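You operate a simulated robot arm through the tools that you are given. There is no shell and no other tool. Be economical: measure what you need, move in short steps, check, and stop when the job is done.

You run a simulated robot arm. Do the job below in one go: nothing can be reset, and whatever is moved stays where it is left.

TASK
Put things in order on the top of the small pine table. At the end: the white oil pad stands where the blue shim stood; the blue tall vase stands where the white quilt clip stood; the white quilt clip stands on top of the green sill oil tin; the blue shim from the top of the small pine table stands where the blue tall vase stood; whatever was shut is shut again. Leave all else as you found it, and nothing knocked over.

The check looks at the end state, three seconds after you hand in, the way a careful person would. Anything else that was tipped, shoved, dropped, spilled or broken makes it a failure.

THE ROBOT
A 6-joint arm with a two-finger parallel gripper, fixed in place. Base frame: the origin is at the foot of the arm, x ahead of it, y to its left, z up. Units: mm, rad, N and s.
With the tool pointing down near the work surface it reaches from about 180 to 460 mm from the base axis. Its first joint turns from -1.222 to 1.222 rad. Payload 1.9 kg.
Tool frame: the origin (TCP) lies between the finger pads and is the grasp point; the fingertips stand 23 mm ahead of it; z points along the fingers, y is the line along which they close. The gripper opens to 94 mm. The fingers are 38 mm wide and 10 mm thick; the gripper's body (54 by 96 mm) begins 39 mm behind the TCP.
Orientation is told as [roll, pitch, yaw] about the base's x, y, z axes, in that order, counted from this pose: with the fingers straight down and closing along the base's y, the tool's x points along the base's -x, its y along +y and its z along -z.

THE INTERFACE
- The arm moves only by the tool step_arm. Its argument "increments" is a list of rows, each a list of 7 numbers: the shift along the tool's x, y, z in units of 500 mm (1.0 is 500 mm), then the turn, a rotation vector about the tool's x, y, z in units of 180 degrees (1.0 is 180 degrees), then the finger opening in mm, from 0 to 94. In form: [[x, y, z, wx, wy, wz, grip], ...]. A call has 1 to 20 rows; each row is the pose to reach, as a shift and turn from the pose commanded when the call began, along the tool's axes at that moment. A call with a number of a shift or a turn outside -1 to 1 is refused whole. Each row takes 0.2 s and may step no farther than 50 mm and 0.15 rad from the row before; otherwise, or with a gripper value out of range, the whole call is refused. Where a pose cannot be reached the arm comes as near as it can. A force on the tool above 40 N (or 10 N above the force at the start of the call, whichever is more), or a blocked arm, ends the call early, and 0.2 s more pass. Each finger travels about 108 mm/s and halts on what it meets, pressing with about 43 N; the grip force reading is that of the motor and also rises with nothing between the fingers. The clock runs only during rows and for 0.2 s after the last one: add rows that repeat a pose to give the fingers time. It gives the time, the measured TCP pose, the force on the tool (base axes), the opening and the grip force at its end, in the units of the frame above (readings bear some noise), and new pictures: "views" is both (left out), scene, wrist or none.
- Cameras (640 x 400 px; columns grow to the right, rows downward): "scene" is fixed at [48.3, 304, 424.9]; the picture's right is [-0.85, -0.53, 0.00], its down [-0.29, 0.47, -0.83] and it looks along [0.44, -0.70, -0.55] (base axes); focal length 219 px, centre (320, 200). "wrist" rides on the gripper at [-39, 0, -44] in the tool frame; the picture's right is [0.00, -1.00, 0.00], its down [0.97, 0.00, -0.24] and it looks along [0.24, 0.00, 0.97] (tool axes); focal length 218 px, centre (320, 200). There is no depth. A picture from a camera that has moved, and an enlarged one, comes with that camera's place and axes in the base frame and with its lens.
- enlarge(camera, box): a new picture of the part [left, top, right, bottom] of that camera's present view, enlarged. It takes no simulated time.
- sign_off(): hands the job in; it is judged then, once.

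Go step by step. Nothing tells you positions but the pictures and the camera data: compare them with the known pose of the tool, close in by small moves and look again before you grip or let go. The budget is 120 turns and 150 pictures, counting those below and the enlarged ones. Unless the task says otherwise, let go and move clear before handing in, and close with one line.

The tools are called by a JSON object that holds its "name" and its "arguments". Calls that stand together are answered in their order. step_arm: Moves the arm, as the interface text tells. Its arguments: {"type":"object","properties":{"increments":{"type":"array","items":{"type":"array","items":{"type":"number"}}},"views":{"type":"string","enum":["both","scene","wrist","none"]}},"required":["increments"]} The other tools are called the same way: enlarge (camera, box) takes an enlarged picture of a part of a camera's view; sign_off () hands the job in.

At the start:

```text
t: 0.0
eef_pos: [344.5, 72.9, 313.9]
tcp_rot: [-0.001, 0.0, 0.0]
force: [-0.4, -0.3, 0.0]
finger_gap: 93.9
grasp_force: 0.1
```

scene: 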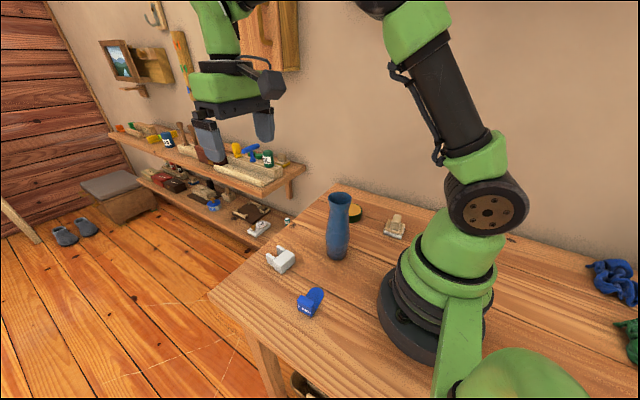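
wrist: 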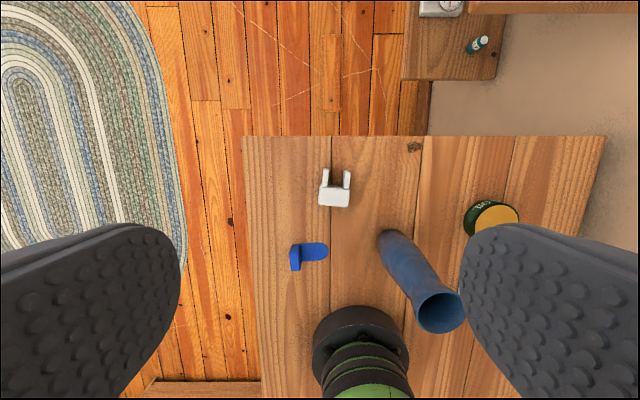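

I see a blue vase, a white U-shaped item, a blue item and a small pale item by the arm, plus a tin behind the vase. I'll enlarge to identify them.

{"name": "enlarge", "arguments": {"camera": "scene", "box": [240, 170, 440, 330]}}

{"name": "enlarge", "arguments": {"camera": "wrist", "box": [230, 120, 550, 340]}}

{"name": "enlarge", "arguments": {"camera": "scene", "box": [100, 110, 300, 250]}}

```text
2.50 times, centred on (340, 250) of scene
camera zoom: at [48.3, 304.0, 424.9], right [-0.85, -0.53, 0.0], down [-0.29, 0.47, -0.83], along [0.44, -0.7, -0.55], focal length 547 px, centre (270, 75)
```

zoom: 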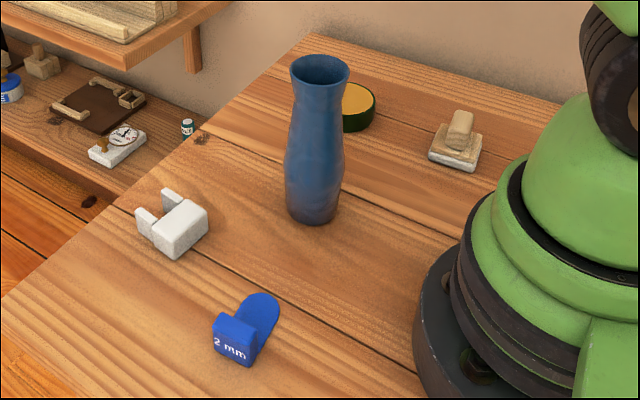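

```text
1.82 times, centred on (390, 230) of wrist
camera zoom: at [383.7, 72.7, 356.1], right [0.0, -1.0, 0.0], down [-0.97, 0.0, 0.24], along [-0.24, 0.0, -0.97], focal length 397 px, centre (193, 146)
```

zoom: 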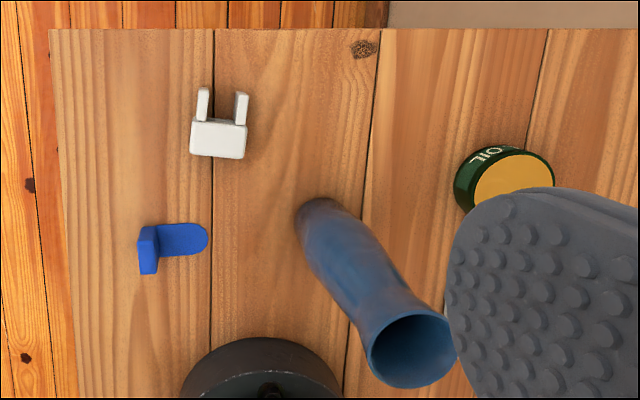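

```text
2.86 times, centred on (200, 180) of scene
camera zoom: at [48.3, 304.0, 424.9], right [-0.85, -0.53, 0.0], down [-0.29, 0.47, -0.83], along [0.44, -0.7, -0.55], focal length 625 px, centre (663, 257)
```

zoom: 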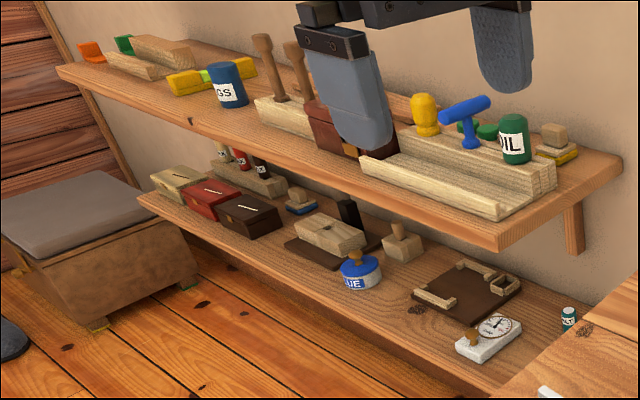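

The pale pad with the wooden knob sits near (118,-210). The blue "2 mm" shim is near (200,90), the vase near (218,-52), the clip near (312,51) and the tin near (274,-200). The clip goes first, so I'll move above it and look.

{"name": "step_arm", "arguments": {"increments": [[0.017, -0.011, 0.08, 0, 0, 0, 94], [0.034, -0.022, 0.16, 0, 0, 0, 94], [0.051, -0.033, 0.24, 0, 0, 0, 94], [0.068, -0.044, 0.32, 0, 0, 0, 94], [0.068, -0.044, 0.328, 0, 0, 0, 94]], "views": "both"}}

```text
t: 1.2
eef_pos: [310.4, 51.3, 148.4]
tcp_rot: [0.001, 0.0, -0.001]
force: [-0.2, -0.8, -0.1]
finger_gap: 94.1
grasp_force: 0.0
camera wrist: at [349.8, 50.7, 190.8], right [0.0, -1.0, 0.0], down [-0.97, 0.0, 0.24], along [-0.24, 0.0, -0.97], focal length 218 px, centre (320, 200)
```

scene: 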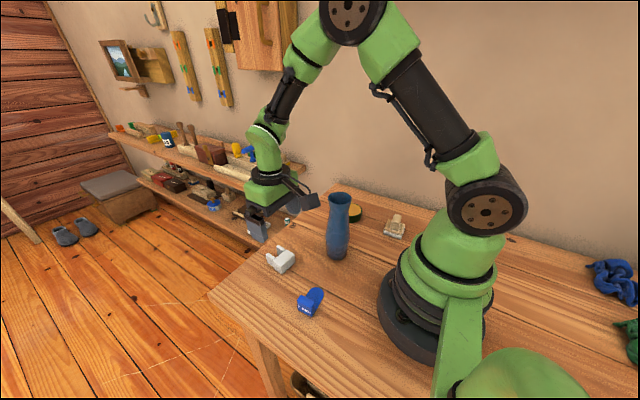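
wrist: 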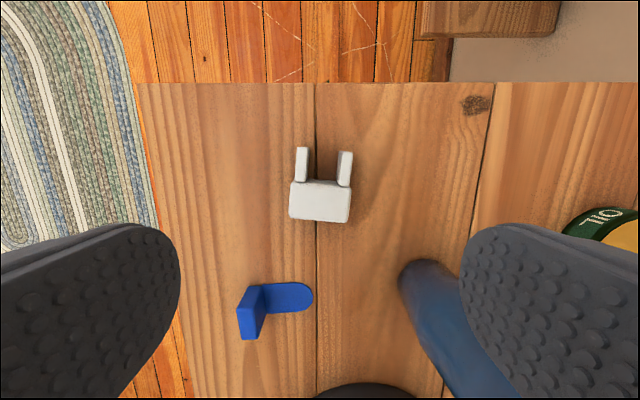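

The clip body is about 46 mm wide, centred near (307,51) and turned about -0.07 rad. I'll check its height before descending.

{"name": "enlarge", "arguments": {"camera": "scene", "box": [250, 235, 314, 275]}}

{"name": "enlarge", "arguments": {"camera": "wrist", "box": [240, 130, 400, 230]}}

```text
10.00 times, centred on (282, 255) of scene
camera zoom: at [48.3, 303.9, 424.9], right [-0.85, -0.53, 0.0], down [-0.29, 0.47, -0.83], along [0.44, -0.7, -0.55], focal length 2188 px, centre (700, -350)
```

zoom: 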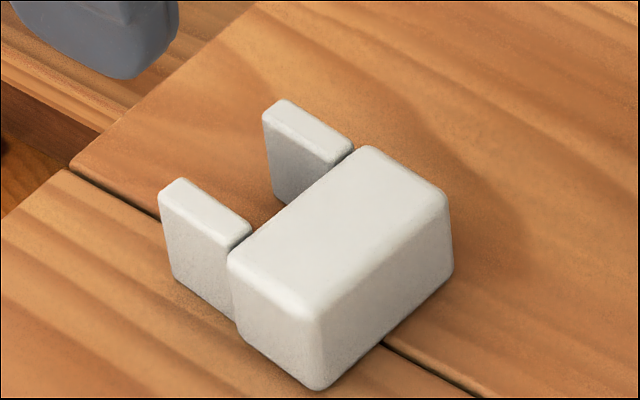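

```text
4.00 times, centred on (320, 180) of wrist
camera zoom: at [349.8, 50.7, 190.8], right [0.0, -1.0, 0.0], down [-0.97, 0.0, 0.24], along [-0.24, 0.0, -0.97], focal length 873 px, centre (320, 280)
```

zoom: 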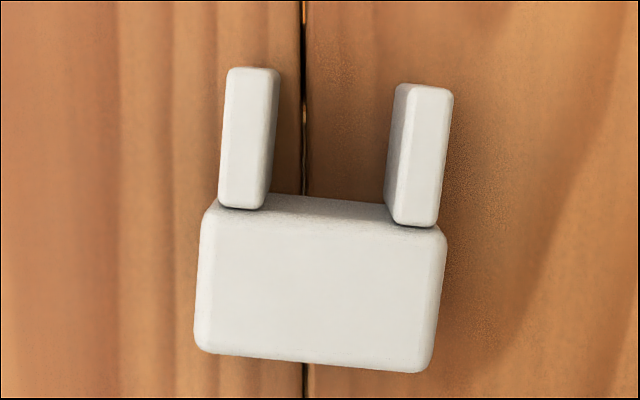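

The clip is about 24 mm tall and stands flat. I'll turn to its yaw, descend and grip the body.

{"name": "step_arm", "arguments": {"increments": [[0.009, -0.001, 0.08, 0, 0, 0.022, 94], [0.009, -0.001, 0.16, 0, 0, 0.022, 94], [0.009, -0.001, 0.22, 0, 0, 0.022, 94], [0.009, -0.001, 0.24, 0, 0, 0.022, 94], [0.009, -0.001, 0.24, 0, 0, 0.022, 94]], "views": "both"}}

```text
t: 2.4
eef_pos: [307.4, 51.1, 29.9]
tcp_rot: [0.003, 0.0, -0.068]
force: [0.6, 0.6, 0.1]
finger_gap: 94.1
grasp_force: 0.1
camera wrist: at [346.3, 47.9, 72.3], right [-0.07, -1.0, 0.0], down [-0.97, 0.07, 0.24], along [-0.24, 0.02, -0.97], focal length 218 px, centre (320, 200)
```

scene: 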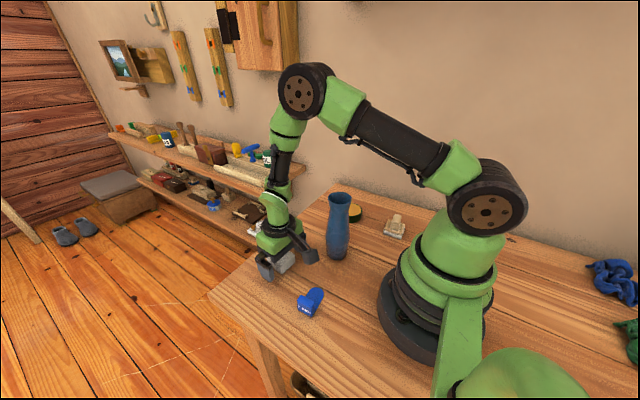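
wrist: 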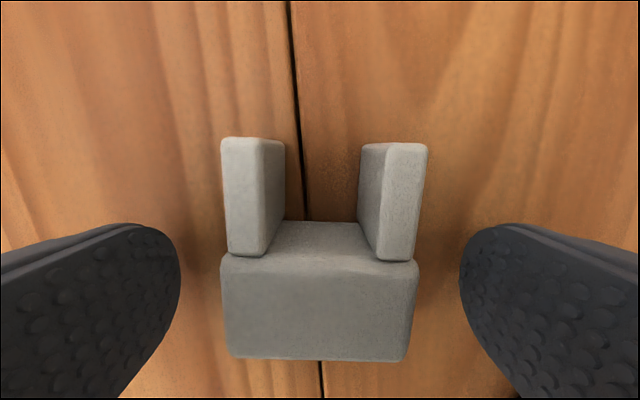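

Alignment looks good and the clip sits centred between the fingers, so I'll close and lift a little.

{"name": "step_arm", "arguments": {"increments": [[0, 0, 0.004, 0, 0, 0, 60], [0, 0, 0.004, 0, 0, 0, 35], [0, 0, 0.004, 0, 0, 0, 35], [0, 0, 0.004, 0, 0, 0, 35], [0, 0, -0.04, 0, 0, 0, 35], [0, 0, -0.12, 0, 0, 0, 35], [0, 0, -0.21, 0, 0, 0, 35], [0, 0, -0.3, 0, 0, 0, 35], [0, 0, -0.38, 0, 0, 0, 35], [0, 0, -0.46, 0, 0, 0, 35], [0, 0, -0.46, 0, 0, 0, 35]], "views": "both"}}

```text
t: 4.8
eef_pos: [306.0, 50.1, 260.0]
tcp_rot: [-0.001, 0.0, -0.07]
force: [-0.3, 0.7, 0.6]
finger_gap: 46.6
grasp_force: 43.2
camera wrist: at [345.6, 47.3, 302.7], right [-0.07, -1.0, 0.0], down [-0.97, 0.07, 0.24], along [-0.24, 0.02, -0.97], focal length 218 px, centre (320, 200)
```

scene: 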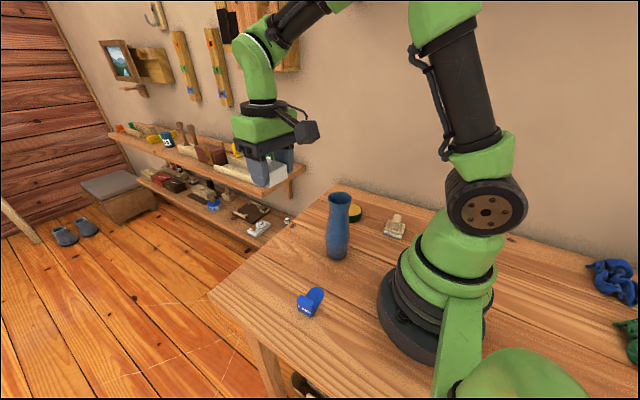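
wrist: 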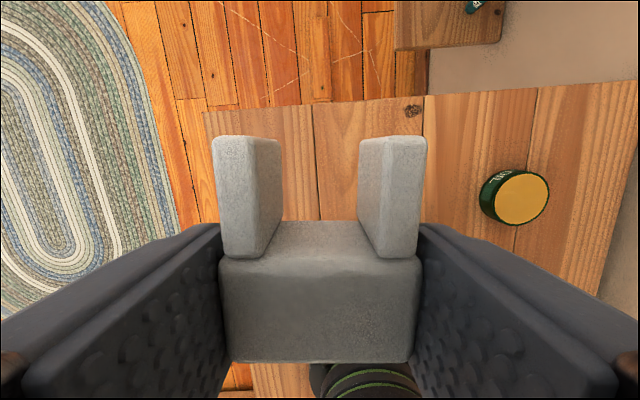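

The clip is held and clear. The tin is near (265,-205), so I'll move partway and measure it more closely.

{"name": "step_arm", "arguments": {"increments": [[0.005, -0.09, 0, 0, 0, 0, 35], [0.01, -0.18, 0, 0, 0, 0, 35], [0.015, -0.27, 0, 0, 0, 0, 35], [0.02, -0.32, 0, 0, 0, 0, 35], [0.02, -0.32, 0, 0, 0, 0, 35]], "views": "both"}}

{"name": "enlarge", "arguments": {"camera": "wrist", "box": [400, 120, 560, 240]}}

{"name": "enlarge", "arguments": {"camera": "scene", "box": [310, 180, 430, 260]}}

```text
t: 6.0
eef_pos: [283.6, -109.2, 259.6]
tcp_rot: [0.002, 0.001, -0.072]
force: [-1.0, 0.3, -0.4]
finger_gap: 47.1
grasp_force: 42.7
camera wrist: at [322.2, -111.5, 302.5], right [-0.07, -1.0, 0.0], down [-0.97, 0.07, 0.24], along [-0.24, 0.02, -0.97], focal length 218 px, centre (320, 200)
```

scene: 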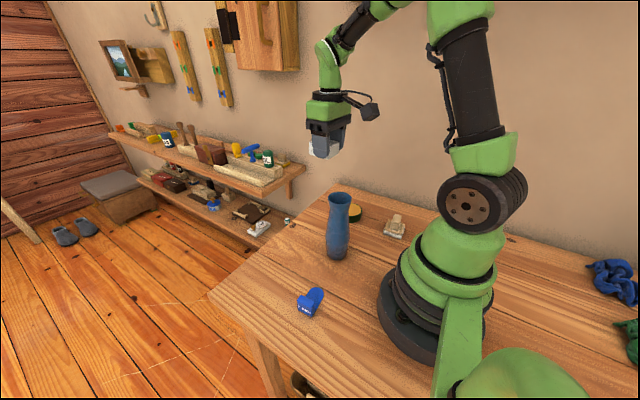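
wrist: 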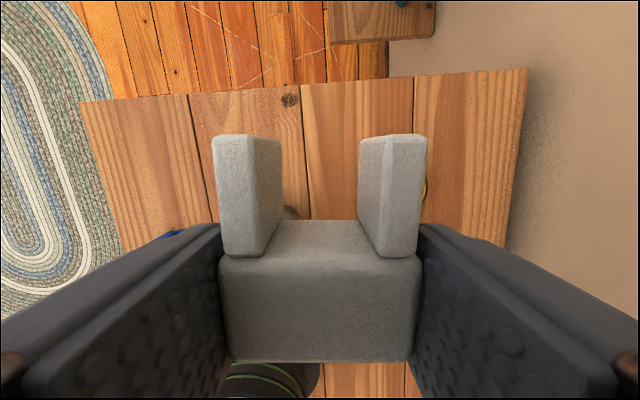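

```text
3.33 times, centred on (480, 180) of wrist
camera zoom: at [322.2, -111.5, 302.5], right [-0.07, -1.0, 0.0], down [-0.97, 0.07, 0.24], along [-0.24, 0.02, -0.97], focal length 728 px, centre (-213, 267)
```

zoom: 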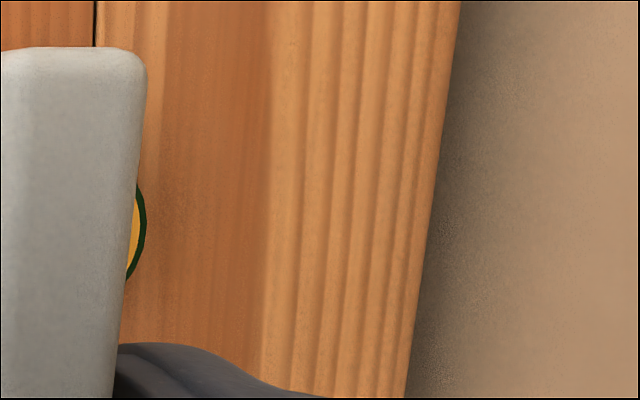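

```text
5.00 times, centred on (370, 220) of scene
camera zoom: at [48.3, 303.9, 424.9], right [-0.85, -0.53, 0.0], down [-0.29, 0.47, -0.83], along [0.44, -0.7, -0.55], focal length 1094 px, centre (70, 100)
```

zoom: 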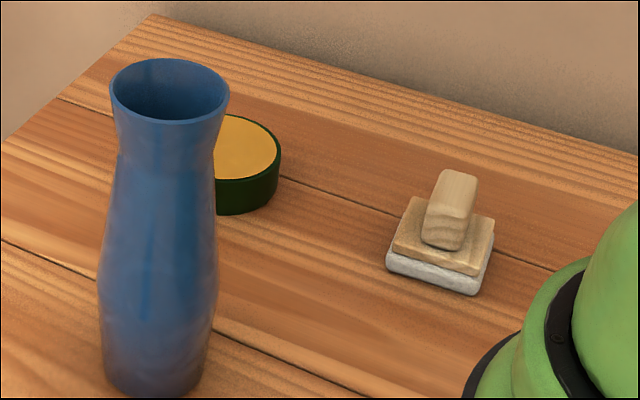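

The tin is about 72 mm across, centred near (261,-210), with its top at about z = 24. I'll move over it and descend to just above.

{"name": "step_arm", "arguments": {"increments": [[0.02, -0.08, 0, 0, 0, 0, 35], [0.04, -0.16, 0, 0, 0, 0, 35], [0.0504, -0.2042, 0.04, 0, 0, 0, 35], [0.0504, -0.2042, 0.12, 0, 0, 0, 35], [0.0504, -0.2042, 0.2, 0, 0, 0, 35], [0.0504, -0.2042, 0.28, 0, 0, 0, 35], [0.0504, -0.2042, 0.34, 0, 0, 0, 35], [0.0504, -0.2042, 0.38, 0, 0, 0, 35], [0.0504, -0.2042, 0.38, 0, 0, 0, 35]], "views": "both"}}

{"name": "enlarge", "arguments": {"camera": "scene", "box": [310, 180, 430, 260]}}

```text
t: 8.0
eef_pos: [252.2, -209.0, 68.4]
tcp_rot: [-0.001, 0.001, -0.069]
force: [-0.8, -0.1, -0.3]
finger_gap: 46.6
grasp_force: 43.2
camera wrist: at [291.3, -212.1, 111.1], right [-0.07, -1.0, 0.0], down [-0.97, 0.07, 0.24], along [-0.24, 0.02, -0.97], focal length 218 px, centre (320, 200)
```

scene: 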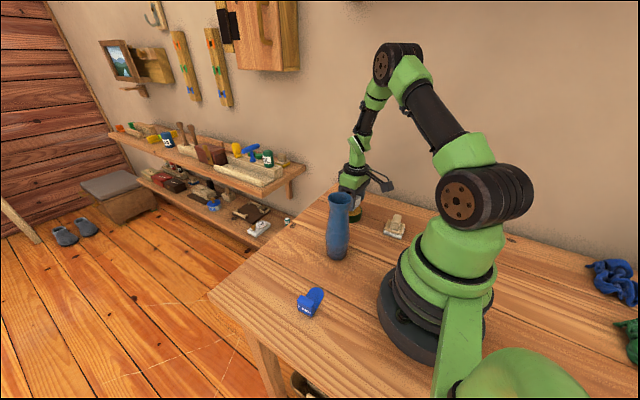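
wrist: 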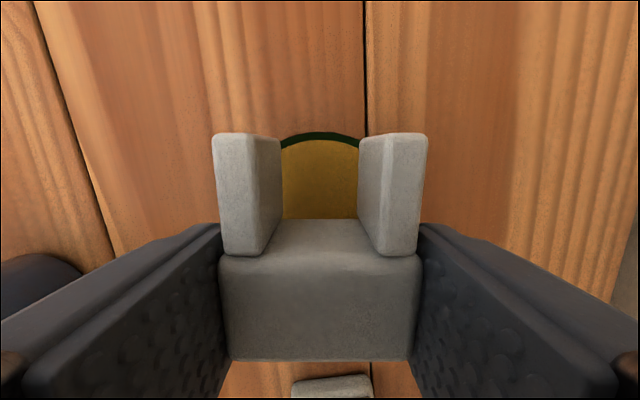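

```text
5.00 times, centred on (370, 220) of scene
camera zoom: at [48.3, 304.0, 424.9], right [-0.85, -0.53, 0.0], down [-0.29, 0.47, -0.83], along [0.44, -0.7, -0.55], focal length 1094 px, centre (70, 100)
```

zoom: 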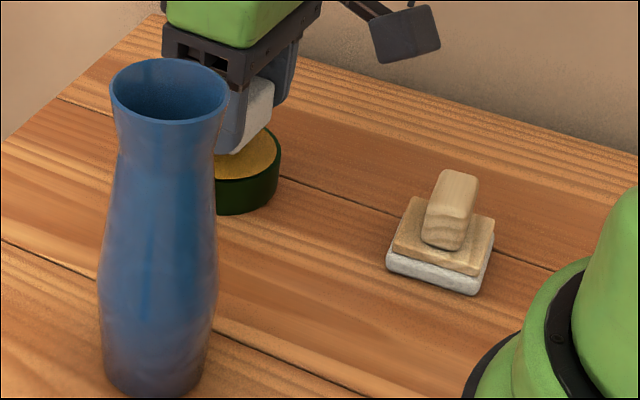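

The tin's front edge shows its centre near (260,-211), so the clip is well centred over it. I'll lower in small steps until contact.

{"name": "step_arm", "arguments": {"increments": [[0, 0, 0.01, 0, 0, 0, 35], [0, 0, 0.018, 0, 0, 0, 35], [0, 0, 0.022, 0, 0, 0, 35], [0, 0, 0.025, 0, 0, 0, 35], [0, 0, 0.028, 0, 0, 0, 35]], "views": "none"}}

{"name": "enlarge", "arguments": {"camera": "scene", "box": [325, 180, 385, 220]}}

```text
t: 9.2
eef_pos: [253.5, -209.2, 55.1]
tcp_rot: [-0.002, -0.001, -0.07]
force: [0.3, -0.2, 0.4]
finger_gap: 46.9
grasp_force: 43.2
```

```text
10.00 times, centred on (355, 200) of scene
camera zoom: at [48.3, 304.0, 424.9], right [-0.85, -0.53, 0.0], down [-0.29, 0.47, -0.83], along [0.44, -0.7, -0.55], focal length 2188 px, centre (-30, 200)
```

zoom: 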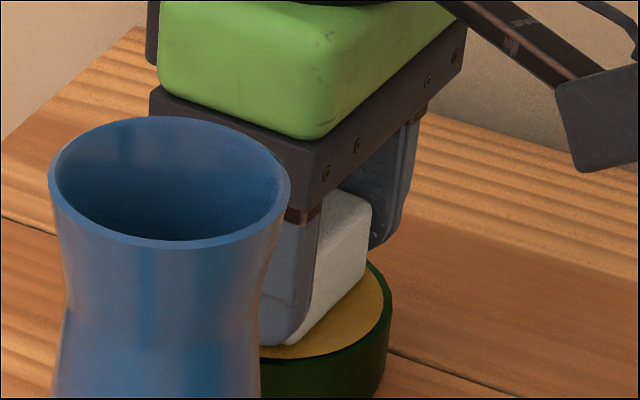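

{"name": "step_arm", "arguments": {"increments": [[0, 0, 0.002, 0, 0, 0, 35], [0, 0, 0.004, 0, 0, 0, 35], [0, 0, 0.006, 0, 0, 0, 35]], "views": "none"}}

{"name": "enlarge", "arguments": {"camera": "scene", "box": [325, 180, 385, 220]}}

```text
t: 10.0
eef_pos: [253.9, -208.3, 53.4]
tcp_rot: [-0.002, -0.002, -0.072]
force: [-8.7, 6.5, 38.6]
finger_gap: 47.0
grasp_force: 43.1
```

```text
10.00 times, centred on (355, 200) of scene
camera zoom: at [48.2, 304.0, 424.8], right [-0.85, -0.53, 0.0], down [-0.29, 0.47, -0.83], along [0.44, -0.7, -0.55], focal length 2188 px, centre (-30, 200)
```

zoom: 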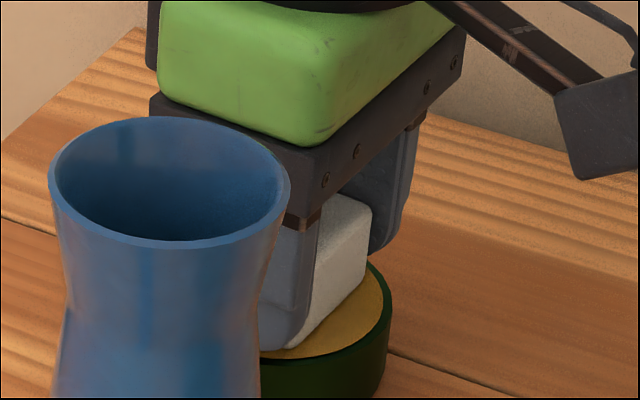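

Contact is made. I'll relieve the press slightly, open, and lift straight up.

{"name": "step_arm", "arguments": {"increments": [[0, 0, -0.0025, 0, 0, 0, 35], [0, 0, -0.0025, 0, 0, 0, 50], [0, 0, -0.0025, 0, 0, 0, 70], [0, 0, -0.0025, 0, 0, 0, 70], [0, 0, -0.03, 0, 0, 0, 70], [0, 0, -0.1, 0, 0, 0, 70], [0, 0, -0.18, 0, 0, 0, 70], [0, 0, -0.26, 0, 0, 0, 70], [0, 0, -0.34, 0, 0, 0, 70], [0, 0, -0.42, 0, 0, 0, 70], [0, 0, -0.42, 0, 0, 0, 70]], "views": "both"}}

{"name": "enlarge", "arguments": {"camera": "scene", "box": [310, 170, 430, 250]}}

```text
t: 12.4
eef_pos: [253.9, -208.3, 262.0]
tcp_rot: [0.001, 0.0, -0.069]
force: [-0.3, -0.4, -0.4]
finger_gap: 70.0
grasp_force: 0.1
camera wrist: at [292.3, -211.6, 305.9], right [-0.07, -1.0, 0.0], down [-0.97, 0.07, 0.24], along [-0.24, 0.02, -0.97], focal length 218 px, centre (320, 200)
```

scene: 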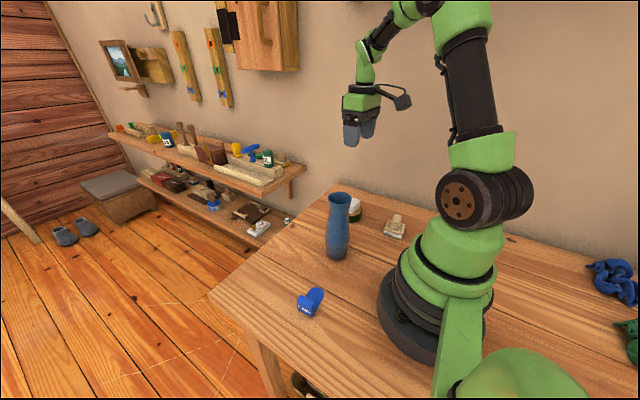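
wrist: 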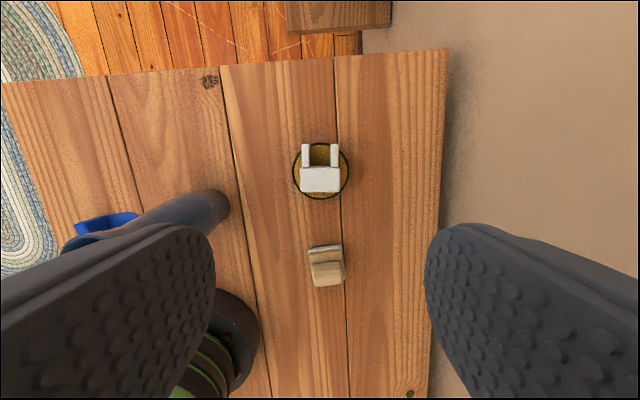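

```text
5.00 times, centred on (370, 210) of scene
camera zoom: at [48.3, 304.0, 424.9], right [-0.85, -0.53, 0.0], down [-0.29, 0.47, -0.83], along [0.44, -0.7, -0.55], focal length 1094 px, centre (70, 150)
```

zoom: 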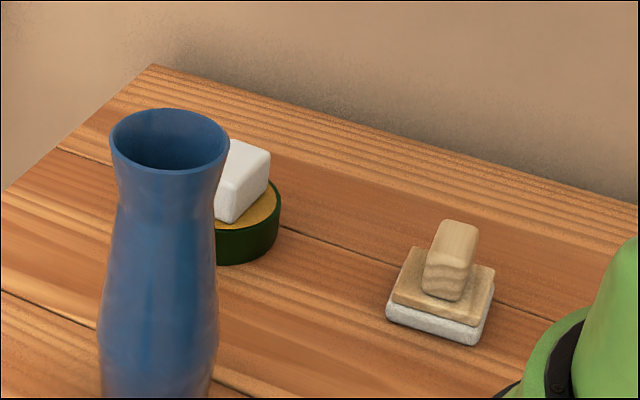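

The clip stands squarely on the tin. Next is the vase: I'll move high above it, staying well clear of its rim, to measure it.

{"name": "step_arm", "arguments": {"increments": [[0.03, 0.08, -0.02, 0, 0, -0.01, 80], [0.05, 0.16, -0.04, 0, 0, -0.022, 94], [0.07, 0.24, -0.04, 0, 0, -0.022, 94], [0.094, 0.31, -0.04, 0, 0, -0.022, 94], [0.094, 0.31, -0.04, 0, 0, -0.022, 94]], "views": "both"}}

```text
t: 13.6
eef_pos: [217.4, -50.7, 281.0]
tcp_rot: [0.0, -0.002, -0.001]
force: [0.2, -0.8, 1.2]
finger_gap: 94.1
grasp_force: 0.0
camera wrist: at [256.0, -50.7, 323.8], right [0.0, -1.0, 0.0], down [-0.97, 0.0, 0.24], along [-0.24, 0.0, -0.97], focal length 218 px, centre (320, 200)
```

scene: 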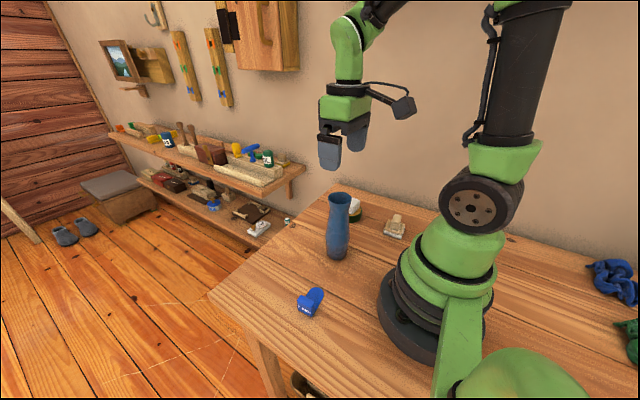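
wrist: 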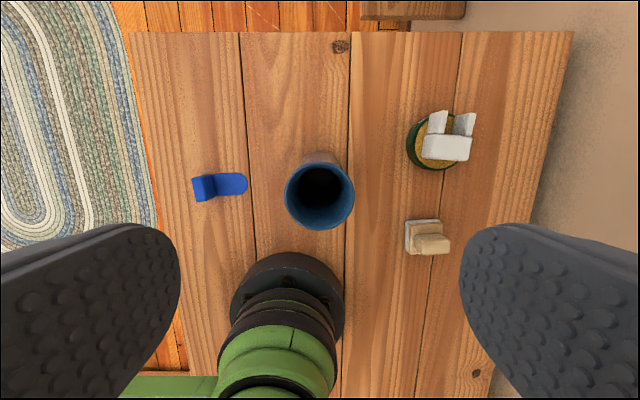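

The vase rim is centred near (221.5,-51) at z ≈ 169. I'll descend around it, leaving the gripper body clear, then close gently.

{"name": "step_arm", "arguments": {"increments": [[-0.008, 0, 0.06, 0, 0, 0, 94], [-0.008, 0, 0.14, 0, 0, 0, 94], [-0.008, 0, 0.2, 0, 0, 0, 94], [-0.008, 0, 0.24, 0, 0, 0, 94], [-0.008, 0, 0.264, 0, 0, 0, 94], [-0.008, 0, 0.264, 0, 0, 0, 94]], "views": "both"}}

{"name": "enlarge", "arguments": {"camera": "scene", "box": [280, 150, 400, 270]}}

```text
t: 15.0
eef_pos: [221.4, -51.1, 150.4]
tcp_rot: [0.0, -0.001, -0.002]
force: [0.0, -0.3, 0.5]
finger_gap: 93.9
grasp_force: 0.0
camera wrist: at [259.5, -50.9, 193.0], right [0.0, -1.0, 0.0], down [-0.97, 0.0, 0.24], along [-0.24, 0.0, -0.97], focal length 218 px, centre (320, 200)
```

scene: 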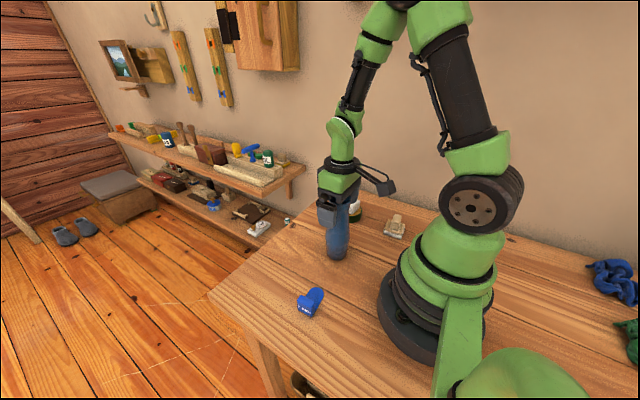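
wrist: 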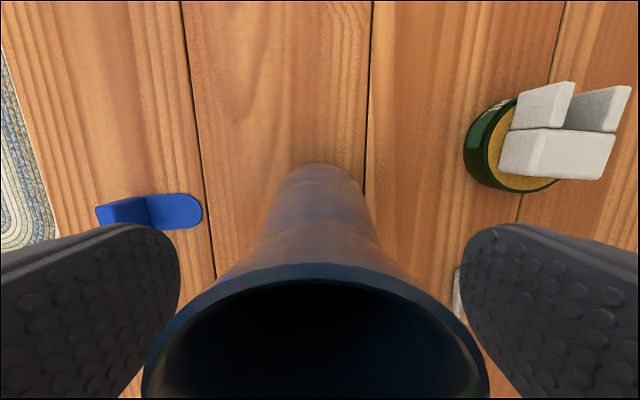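

```text
3.33 times, centred on (340, 210) of scene
camera zoom: at [48.3, 304.0, 424.9], right [-0.85, -0.53, 0.0], down [-0.29, 0.47, -0.83], along [0.44, -0.7, -0.55], focal length 729 px, centre (253, 167)
```

zoom: 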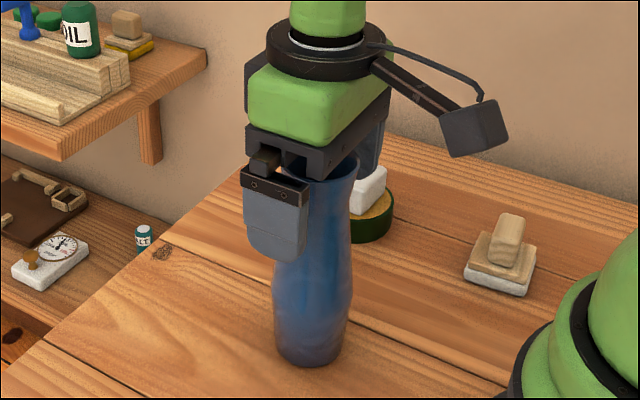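

The gripper is well centred over the vase and the body clears the rim. I'll close slowly.

{"name": "step_arm", "arguments": {"increments": [[0, 0, 0, 0, 0, 0, 75], [0, 0, 0, 0, 0, 0, 62], [0, 0, 0, 0, 0, 0, 56], [0, 0, 0, 0, 0, 0, 52], [0, 0, 0, 0, 0, 0, 48], [0, 0, 0, 0, 0, 0, 44], [0, 0, 0, 0, 0, 0, 38], [0, 0, 0, 0, 0, 0, 38]], "views": "both"}}

```text
t: 16.8
eef_pos: [221.0, -49.9, 150.6]
tcp_rot: [-0.001, -0.001, 0.001]
force: [0.6, 1.1, -0.3]
finger_gap: 52.7
grasp_force: 43.2
camera wrist: at [259.6, -50.9, 193.2], right [0.0, -1.0, 0.0], down [-0.97, 0.0, 0.24], along [-0.24, 0.0, -0.97], focal length 218 px, centre (320, 200)
```

scene: 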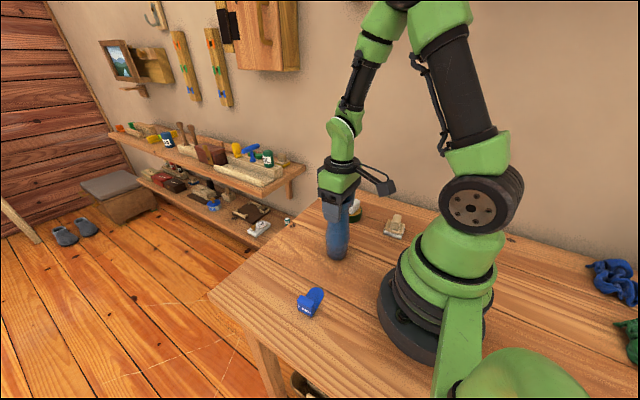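
wrist: 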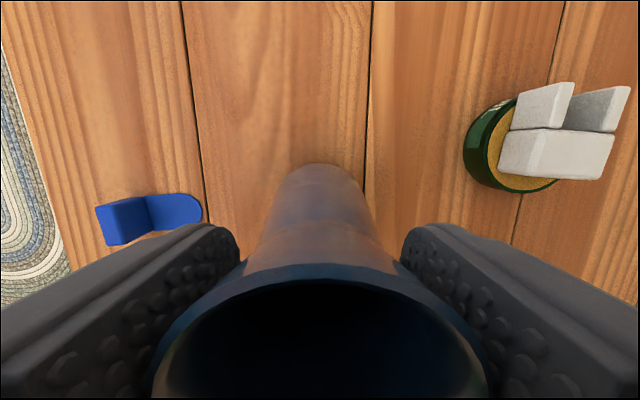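

Vase gripped with a gap of 52.7. I'll lift slightly and check that it hangs straight.

{"name": "step_arm", "arguments": {"increments": [[0, 0, -0.01, 0, 0, 0, 38], [0, 0, -0.03, 0, 0, 0, 38], [0, 0, -0.06, 0, 0, 0, 38], [0, 0, -0.08, 0, 0, 0, 38], [0, 0, -0.08, 0, 0, 0, 38]], "views": "both"}}

```text
t: 18.0
eef_pos: [220.8, -48.8, 190.5]
tcp_rot: [0.0, 0.002, 0.0]
force: [0.5, 0.9, -2.0]
finger_gap: 52.4
grasp_force: 43.3
camera wrist: at [259.6, -49.6, 232.7], right [0.0, -1.0, 0.0], down [-0.97, 0.0, 0.24], along [-0.24, 0.0, -0.97], focal length 218 px, centre (320, 200)
```

scene: 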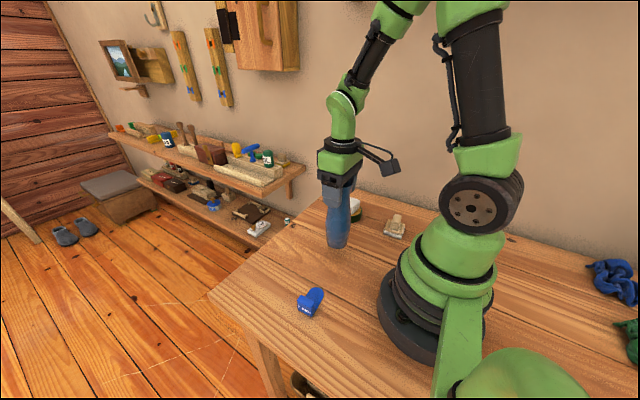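
wrist: 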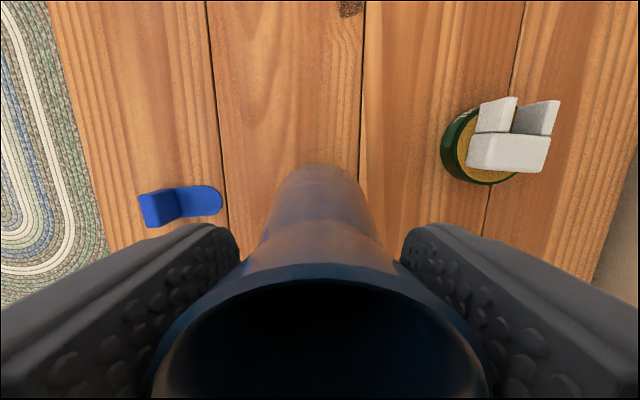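

The vase hangs straight. I'll carry it smoothly to the clip's old spot around (315,49.5).

{"name": "step_arm", "arguments": {"increments": [[-0.02, 0.02, 0, 0, 0, 0, 38], [-0.05, 0.055, 0, 0, 0, 0, 38], [-0.085, 0.09, 0, 0, 0, 0, 38], [-0.12, 0.13, 0, 0, 0, 0, 38], [-0.155, 0.165, 0, 0, 0, 0, 38], [-0.178, 0.19, 0, 0, 0, 0, 38], [-0.187, 0.2, 0, 0, 0, 0, 38], [-0.187, 0.2, 0.03, 0, 0, 0, 38], [-0.187, 0.2, 0.05, 0, 0, 0, 38], [-0.187, 0.2, 0.065, 0, 0, 0, 38], [-0.187, 0.2, 0.065, 0, 0, 0, 38]], "views": "both"}}

{"name": "enlarge", "arguments": {"camera": "scene", "box": [220, 200, 340, 280]}}

```text
t: 20.4
eef_pos: [315.0, 50.4, 157.1]
tcp_rot: [0.0, 0.001, 0.001]
force: [0.3, 0.3, -2.5]
finger_gap: 52.0
grasp_force: 44.0
camera wrist: at [353.0, 49.1, 200.4], right [0.0, -1.0, 0.0], down [-0.97, 0.0, 0.24], along [-0.24, 0.0, -0.97], focal length 218 px, centre (320, 200)
```

scene: 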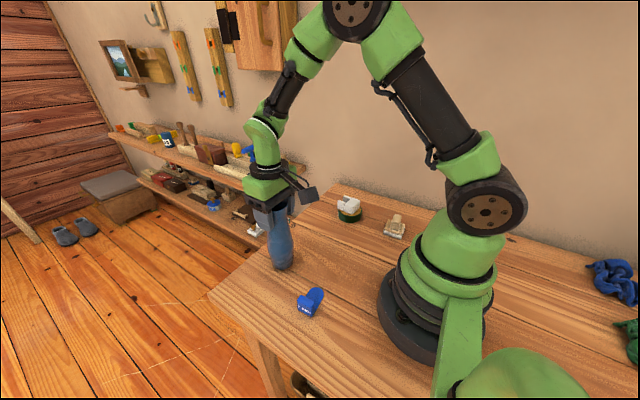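
wrist: 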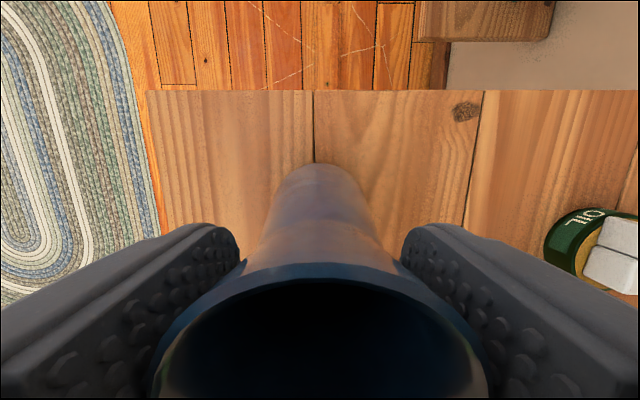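

```text
5.00 times, centred on (280, 240) of scene
camera zoom: at [48.3, 304.0, 424.8], right [-0.85, -0.53, 0.0], down [-0.29, 0.47, -0.83], along [0.44, -0.7, -0.55], focal length 1094 px, centre (520, 0)
```

zoom: 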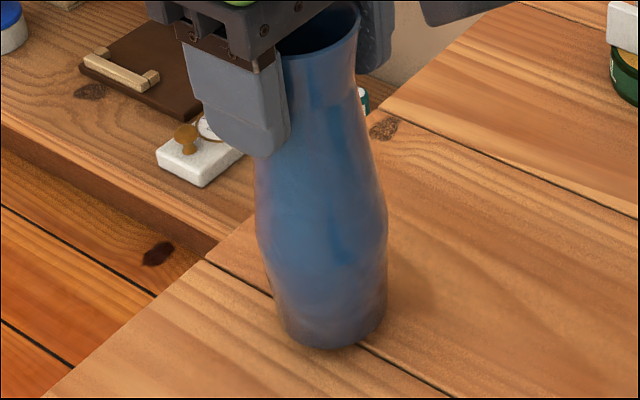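

Just above the table at the clip's spot. I'll lower the last millimetres until contact.

{"name": "step_arm", "arguments": {"increments": [[0, 0, 0.008, 0, 0, 0, 38], [0, 0, 0.011, 0, 0, 0, 38], [0, 0, 0.013, 0, 0, 0, 38], [0, 0, 0.0145, 0, 0, 0, 38], [0, 0, 0.0145, 0, 0, 0, 38]], "views": "none"}}

```text
t: 21.6
eef_pos: [314.2, 50.8, 152.0]
tcp_rot: [0.001, 0.0, 0.0]
force: [-0.6, 0.3, -2.0]
finger_gap: 52.7
grasp_force: 43.0
```

{"name": "step_arm", "arguments": {"increments": [[0, 0, 0.001, 0, 0, 0, 38], [0, 0, 0.002, 0, 0, 0, 38], [0, 0, 0.003, 0, 0, 0, 38]], "views": "none"}}

```text
t: 22.4
eef_pos: [315.9, 49.8, 149.7]
tcp_rot: [0.003, -0.001, -0.002]
force: [-6.4, 3.0, 22.0]
finger_gap: 52.4
grasp_force: 43.1
```

Contact. I'll ease off half a millimetre, open slowly and rise straight up.

{"name": "step_arm", "arguments": {"increments": [[0, 0, -0.001, 0, 0, 0, 48], [0, 0, -0.001, 0, 0, 0, 54], [0, 0, -0.001, 0, 0, 0, 62], [0, 0, -0.001, 0, 0, 0, 76], [0, 0, -0.001, 0, 0, 0, 90], [0, 0, -0.001, 0, 0, 0, 90]], "views": "both"}}

```text
t: 23.8
eef_pos: [315.4, 49.0, 149.9]
tcp_rot: [0.0, 0.0, 0.0]
force: [-0.3, 0.4, 0.1]
finger_gap: 90.1
grasp_force: 0.1
camera wrist: at [353.4, 48.9, 192.5], right [0.0, -1.0, 0.0], down [-0.97, 0.0, 0.24], along [-0.24, 0.0, -0.97], focal length 218 px, centre (320, 200)
```

scene: 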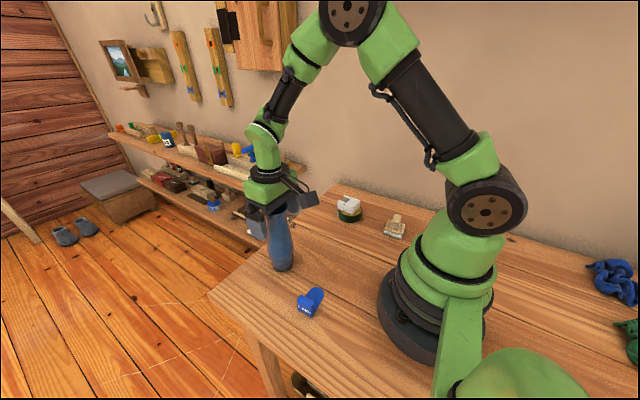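
wrist: 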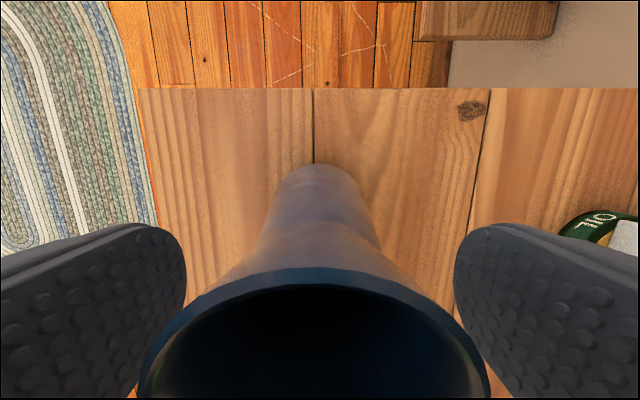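

Released cleanly. I'll rise above the vase and go to look at the shim.

{"name": "step_arm", "arguments": {"increments": [[0, 0, -0.06, 0, 0, 0, 90], [0, 0, -0.12, 0, 0, 0, 90], [0, 0, -0.2, 0, 0, 0, 90], [0.08, 0.03, -0.2, 0, 0, 0, 90], [0.16, 0.06, -0.2, 0, 0, 0, 90], [0.22, 0.082, -0.16, 0, 0, 0, 90], [0.22, 0.082, -0.08, 0, 0, 0, 90], [0.22, 0.082, -0.04, 0, 0, 0, 90], [0.22, 0.082, -0.04, 0, 0, 0, 90]], "views": "both"}}

{"name": "enlarge", "arguments": {"camera": "scene", "box": [270, 270, 350, 330]}}

{"name": "enlarge", "arguments": {"camera": "wrist", "box": [240, 140, 400, 240]}}

```text
t: 25.8
eef_pos: [203.7, 91.7, 168.9]
tcp_rot: [-0.001, -0.001, -0.002]
force: [-1.1, 0.1, 0.1]
finger_gap: 90.0
grasp_force: 0.1
camera wrist: at [242.6, 91.5, 211.9], right [0.0, -1.0, 0.0], down [-0.97, 0.0, 0.24], along [-0.24, 0.0, -0.97], focal length 218 px, centre (320, 200)
```

scene: 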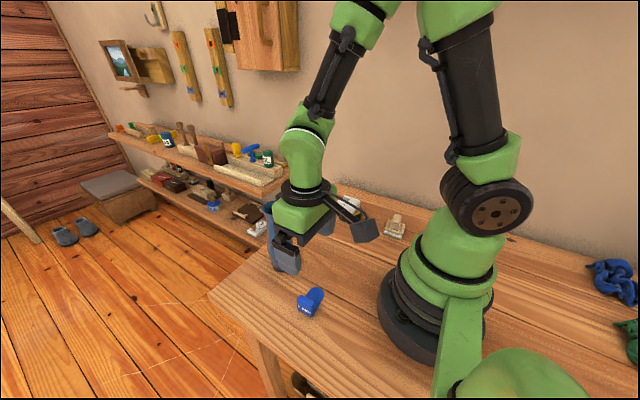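
wrist: 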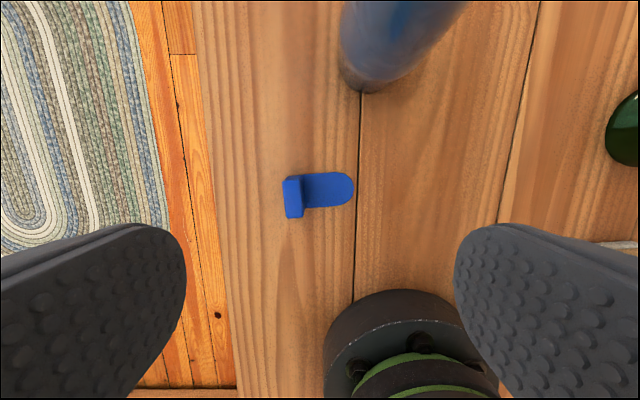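

```text
6.67 times, centred on (310, 300) of scene
camera zoom: at [48.3, 304.0, 424.9], right [-0.85, -0.53, 0.0], down [-0.29, 0.47, -0.83], along [0.44, -0.7, -0.55], focal length 1459 px, centre (387, -467)
```

zoom: 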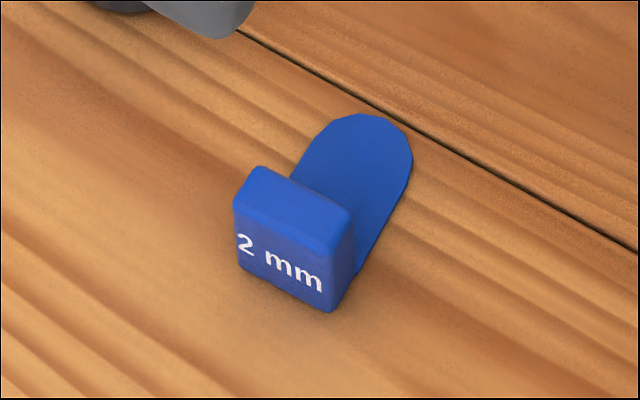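

```text
4.00 times, centred on (320, 190) of wrist
camera zoom: at [242.6, 91.5, 211.9], right [0.0, -1.0, 0.0], down [-0.97, 0.0, 0.24], along [-0.24, 0.0, -0.97], focal length 873 px, centre (320, 240)
```

zoom: 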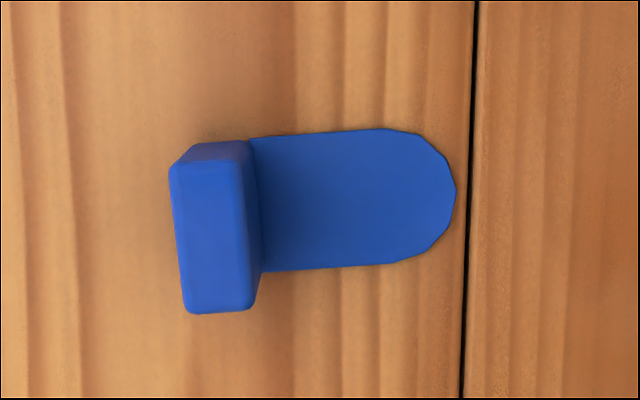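

The shim has a thin tab and a block about 33 × 15 × 25 mm centred near (196,115.7), with a yaw of about +0.065. The whole piece is centred near (199,91). I'll straddle the block across its thickness.

{"name": "step_arm", "arguments": {"increments": [[0.0154, 0.048, 0.04, 0, 0, -0.0207, 64], [0.0154, 0.048, 0.12, 0, 0, -0.0207, 64], [0.0154, 0.048, 0.2, 0, 0, -0.0207, 64], [0.0154, 0.048, 0.24, 0, 0, -0.0207, 64], [0.0154, 0.048, 0.24, 0, 0, -0.0207, 64]], "views": "both"}}

```text
t: 27.0
eef_pos: [194.3, 114.9, 48.6]
tcp_rot: [0.002, 0.0, 0.064]
force: [-0.2, 0.5, -0.3]
finger_gap: 64.1
grasp_force: 0.1
camera wrist: at [233.1, 117.6, 91.6], right [0.06, -1.0, 0.0], down [-0.97, -0.06, 0.24], along [-0.24, -0.01, -0.97], focal length 218 px, centre (320, 200)
```

scene: 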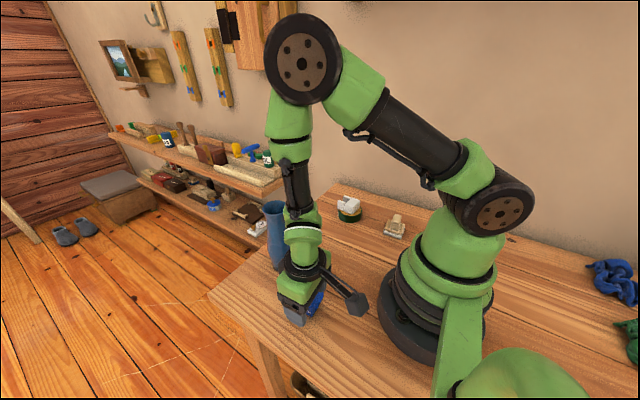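
wrist: 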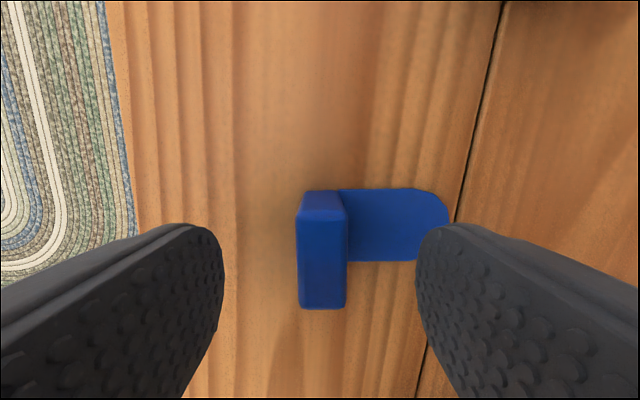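

Well aligned and centred on the block. I'll descend and close.

{"name": "step_arm", "arguments": {"increments": [[0, 0, 0.025, 0, 0, 0, 64], [0, 0, 0.038, 0, 0, 0, 64], [0, 0, 0.038, 0, 0, 0, 45], [0, 0, 0.038, 0, 0, 0, 30], [0, 0, 0.038, 0, 0, 0, 20], [0, 0, 0.038, 0, 0, 0, 8], [0, 0, 0.038, 0, 0, 0, 4], [0, 0, 0.038, 0, 0, 0, 4]], "views": "both"}}

```text
t: 28.8
eef_pos: [195.5, 114.8, 30.1]
tcp_rot: [0.0, 0.0, 0.066]
force: [-0.2, 0.2, 0.4]
finger_gap: 14.6
grasp_force: 42.8
camera wrist: at [234.6, 117.1, 72.5], right [0.06, -1.0, 0.0], down [-0.97, -0.06, 0.24], along [-0.24, -0.01, -0.97], focal length 218 px, centre (320, 200)
```

scene: 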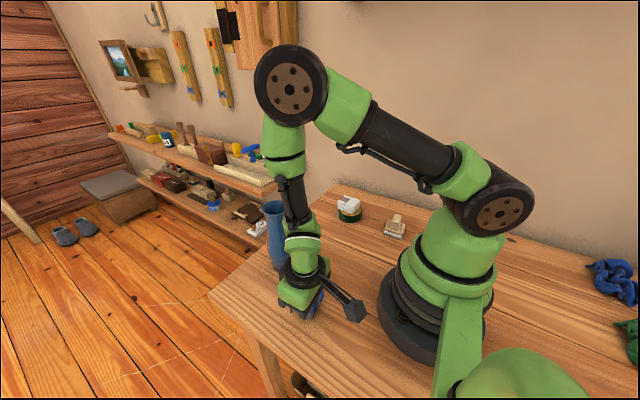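
wrist: 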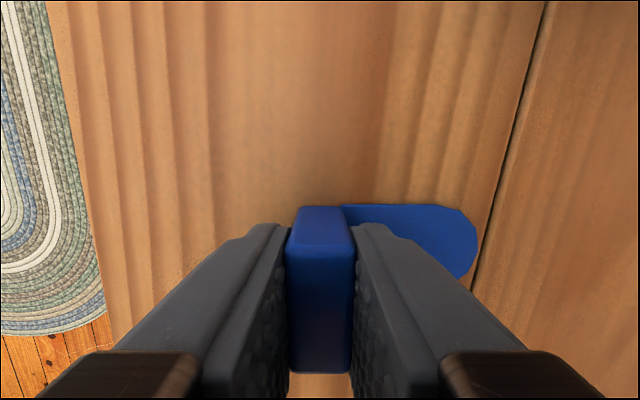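

The shim is held. Before moving I want a closer look at the bracket sticking out of the gripper, so it clears the arm's base.

{"name": "step_arm", "arguments": {"increments": [[0, 0, -0.02, 0, 0, 0, 4], [0, 0, -0.08, 0, 0, 0, 4], [0, 0, -0.15, 0, 0, 0, 4], [0, 0, -0.15, 0, 0, 0, 4]], "views": "wrist"}}

{"name": "enlarge", "arguments": {"camera": "scene", "box": [220, 180, 480, 360]}}

```text
t: 29.8
eef_pos: [194.5, 115.4, 106.4]
tcp_rot: [0.0, 0.001, 0.064]
force: [-0.2, 0.2, -0.1]
finger_gap: 14.4
grasp_force: 43.4
camera wrist: at [233.6, 117.9, 148.7], right [0.06, -1.0, 0.0], down [-0.97, -0.06, 0.24], along [-0.24, -0.01, -0.97], focal length 218 px, centre (320, 200)
```

wrist: 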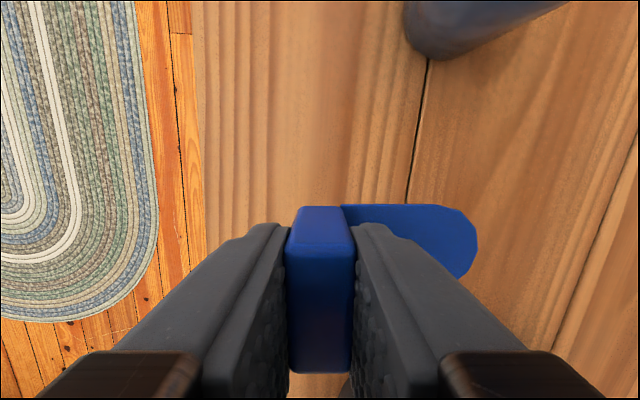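

```text
2.22 times, centred on (350, 270) of scene
camera zoom: at [48.3, 303.9, 424.9], right [-0.85, -0.53, 0.0], down [-0.29, 0.47, -0.83], along [0.44, -0.7, -0.55], focal length 486 px, centre (253, 44)
```

zoom: 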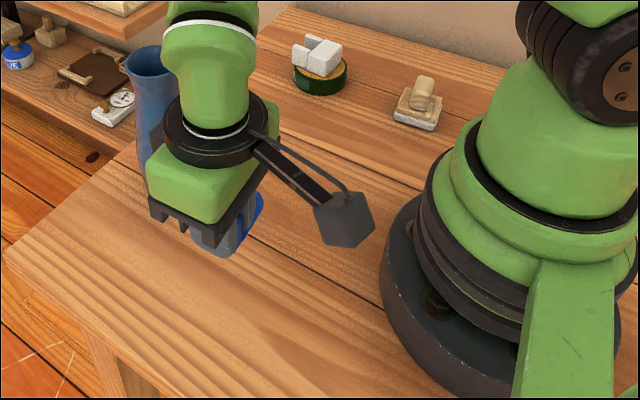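

The bracket reaches about 110 mm toward -x at gripper height, which clears the base in the coming poses. Next I carry the shim to the vase's old spot, with its centre at (221.5,-50.7).

{"name": "step_arm", "arguments": {"increments": [[-0.008, -0.08, 0, 0, 0, 0, 4], [-0.016, -0.16, 0, 0, 0, 0, 4], [-0.024, -0.24, 0, 0, 0, 0, 4], [-0.0276, -0.2852, 0, 0, 0, 0, 4], [-0.0276, -0.2852, 0.06, 0, 0, 0, 4], [-0.0276, -0.2852, 0.11, 0, 0, 0, 4], [-0.0276, -0.2852, 0.136, 0, 0, 0, 4], [-0.0276, -0.2852, 0.136, 0, 0, 0, 4]], "views": "both"}}

```text
t: 31.6
eef_pos: [221.1, -27.7, 36.7]
tcp_rot: [0.0, -0.001, 0.065]
force: [-0.8, 0.2, -0.2]
finger_gap: 14.6
grasp_force: 42.5
camera wrist: at [258.9, -25.0, 79.9], right [0.06, -1.0, 0.0], down [-0.97, -0.06, 0.24], along [-0.24, -0.01, -0.97], focal length 218 px, centre (320, 200)
```

scene: 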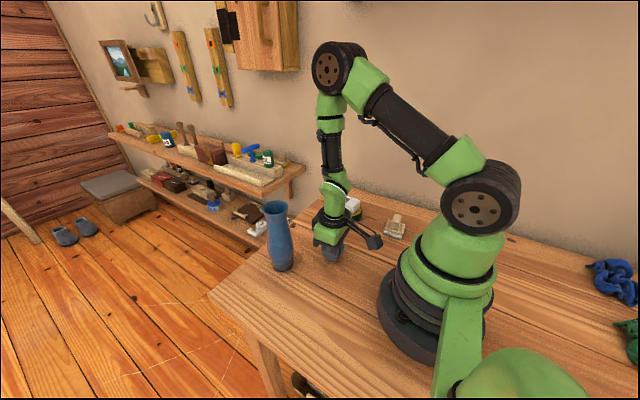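
wrist: 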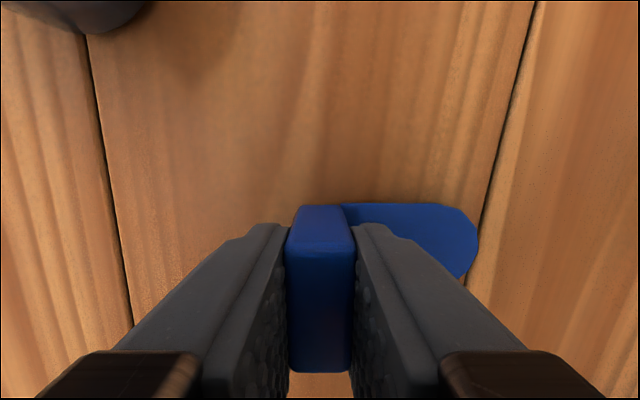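

Position is good, so I'll lower in small steps to contact.

{"name": "step_arm", "arguments": {"increments": [[0, 0, 0.006, 0, 0, 0, 4], [0, 0, 0.01, 0, 0, 0, 4], [0, 0, 0.012, 0, 0, 0, 4], [0, 0, 0.0135, 0, 0, 0, 4]], "views": "none"}}

```text
t: 32.6
eef_pos: [220.2, -27.1, 30.7]
tcp_rot: [-0.001, 0.0, 0.064]
force: [-0.7, -0.4, 0.0]
finger_gap: 14.4
grasp_force: 42.9
```

{"name": "step_arm", "arguments": {"increments": [[0, 0, 0.001, 0, 0, 0, 4], [0, 0, 0.0022, 0, 0, 0, 4], [0, 0, 0.0035, 0, 0, 0, 4]], "views": "none"}}

```text
t: 33.4
eef_pos: [219.4, -26.2, 29.4]
tcp_rot: [-0.001, 0.001, 0.062]
force: [-5.6, 3.4, 29.6]
finger_gap: 14.5
grasp_force: 43.1
```

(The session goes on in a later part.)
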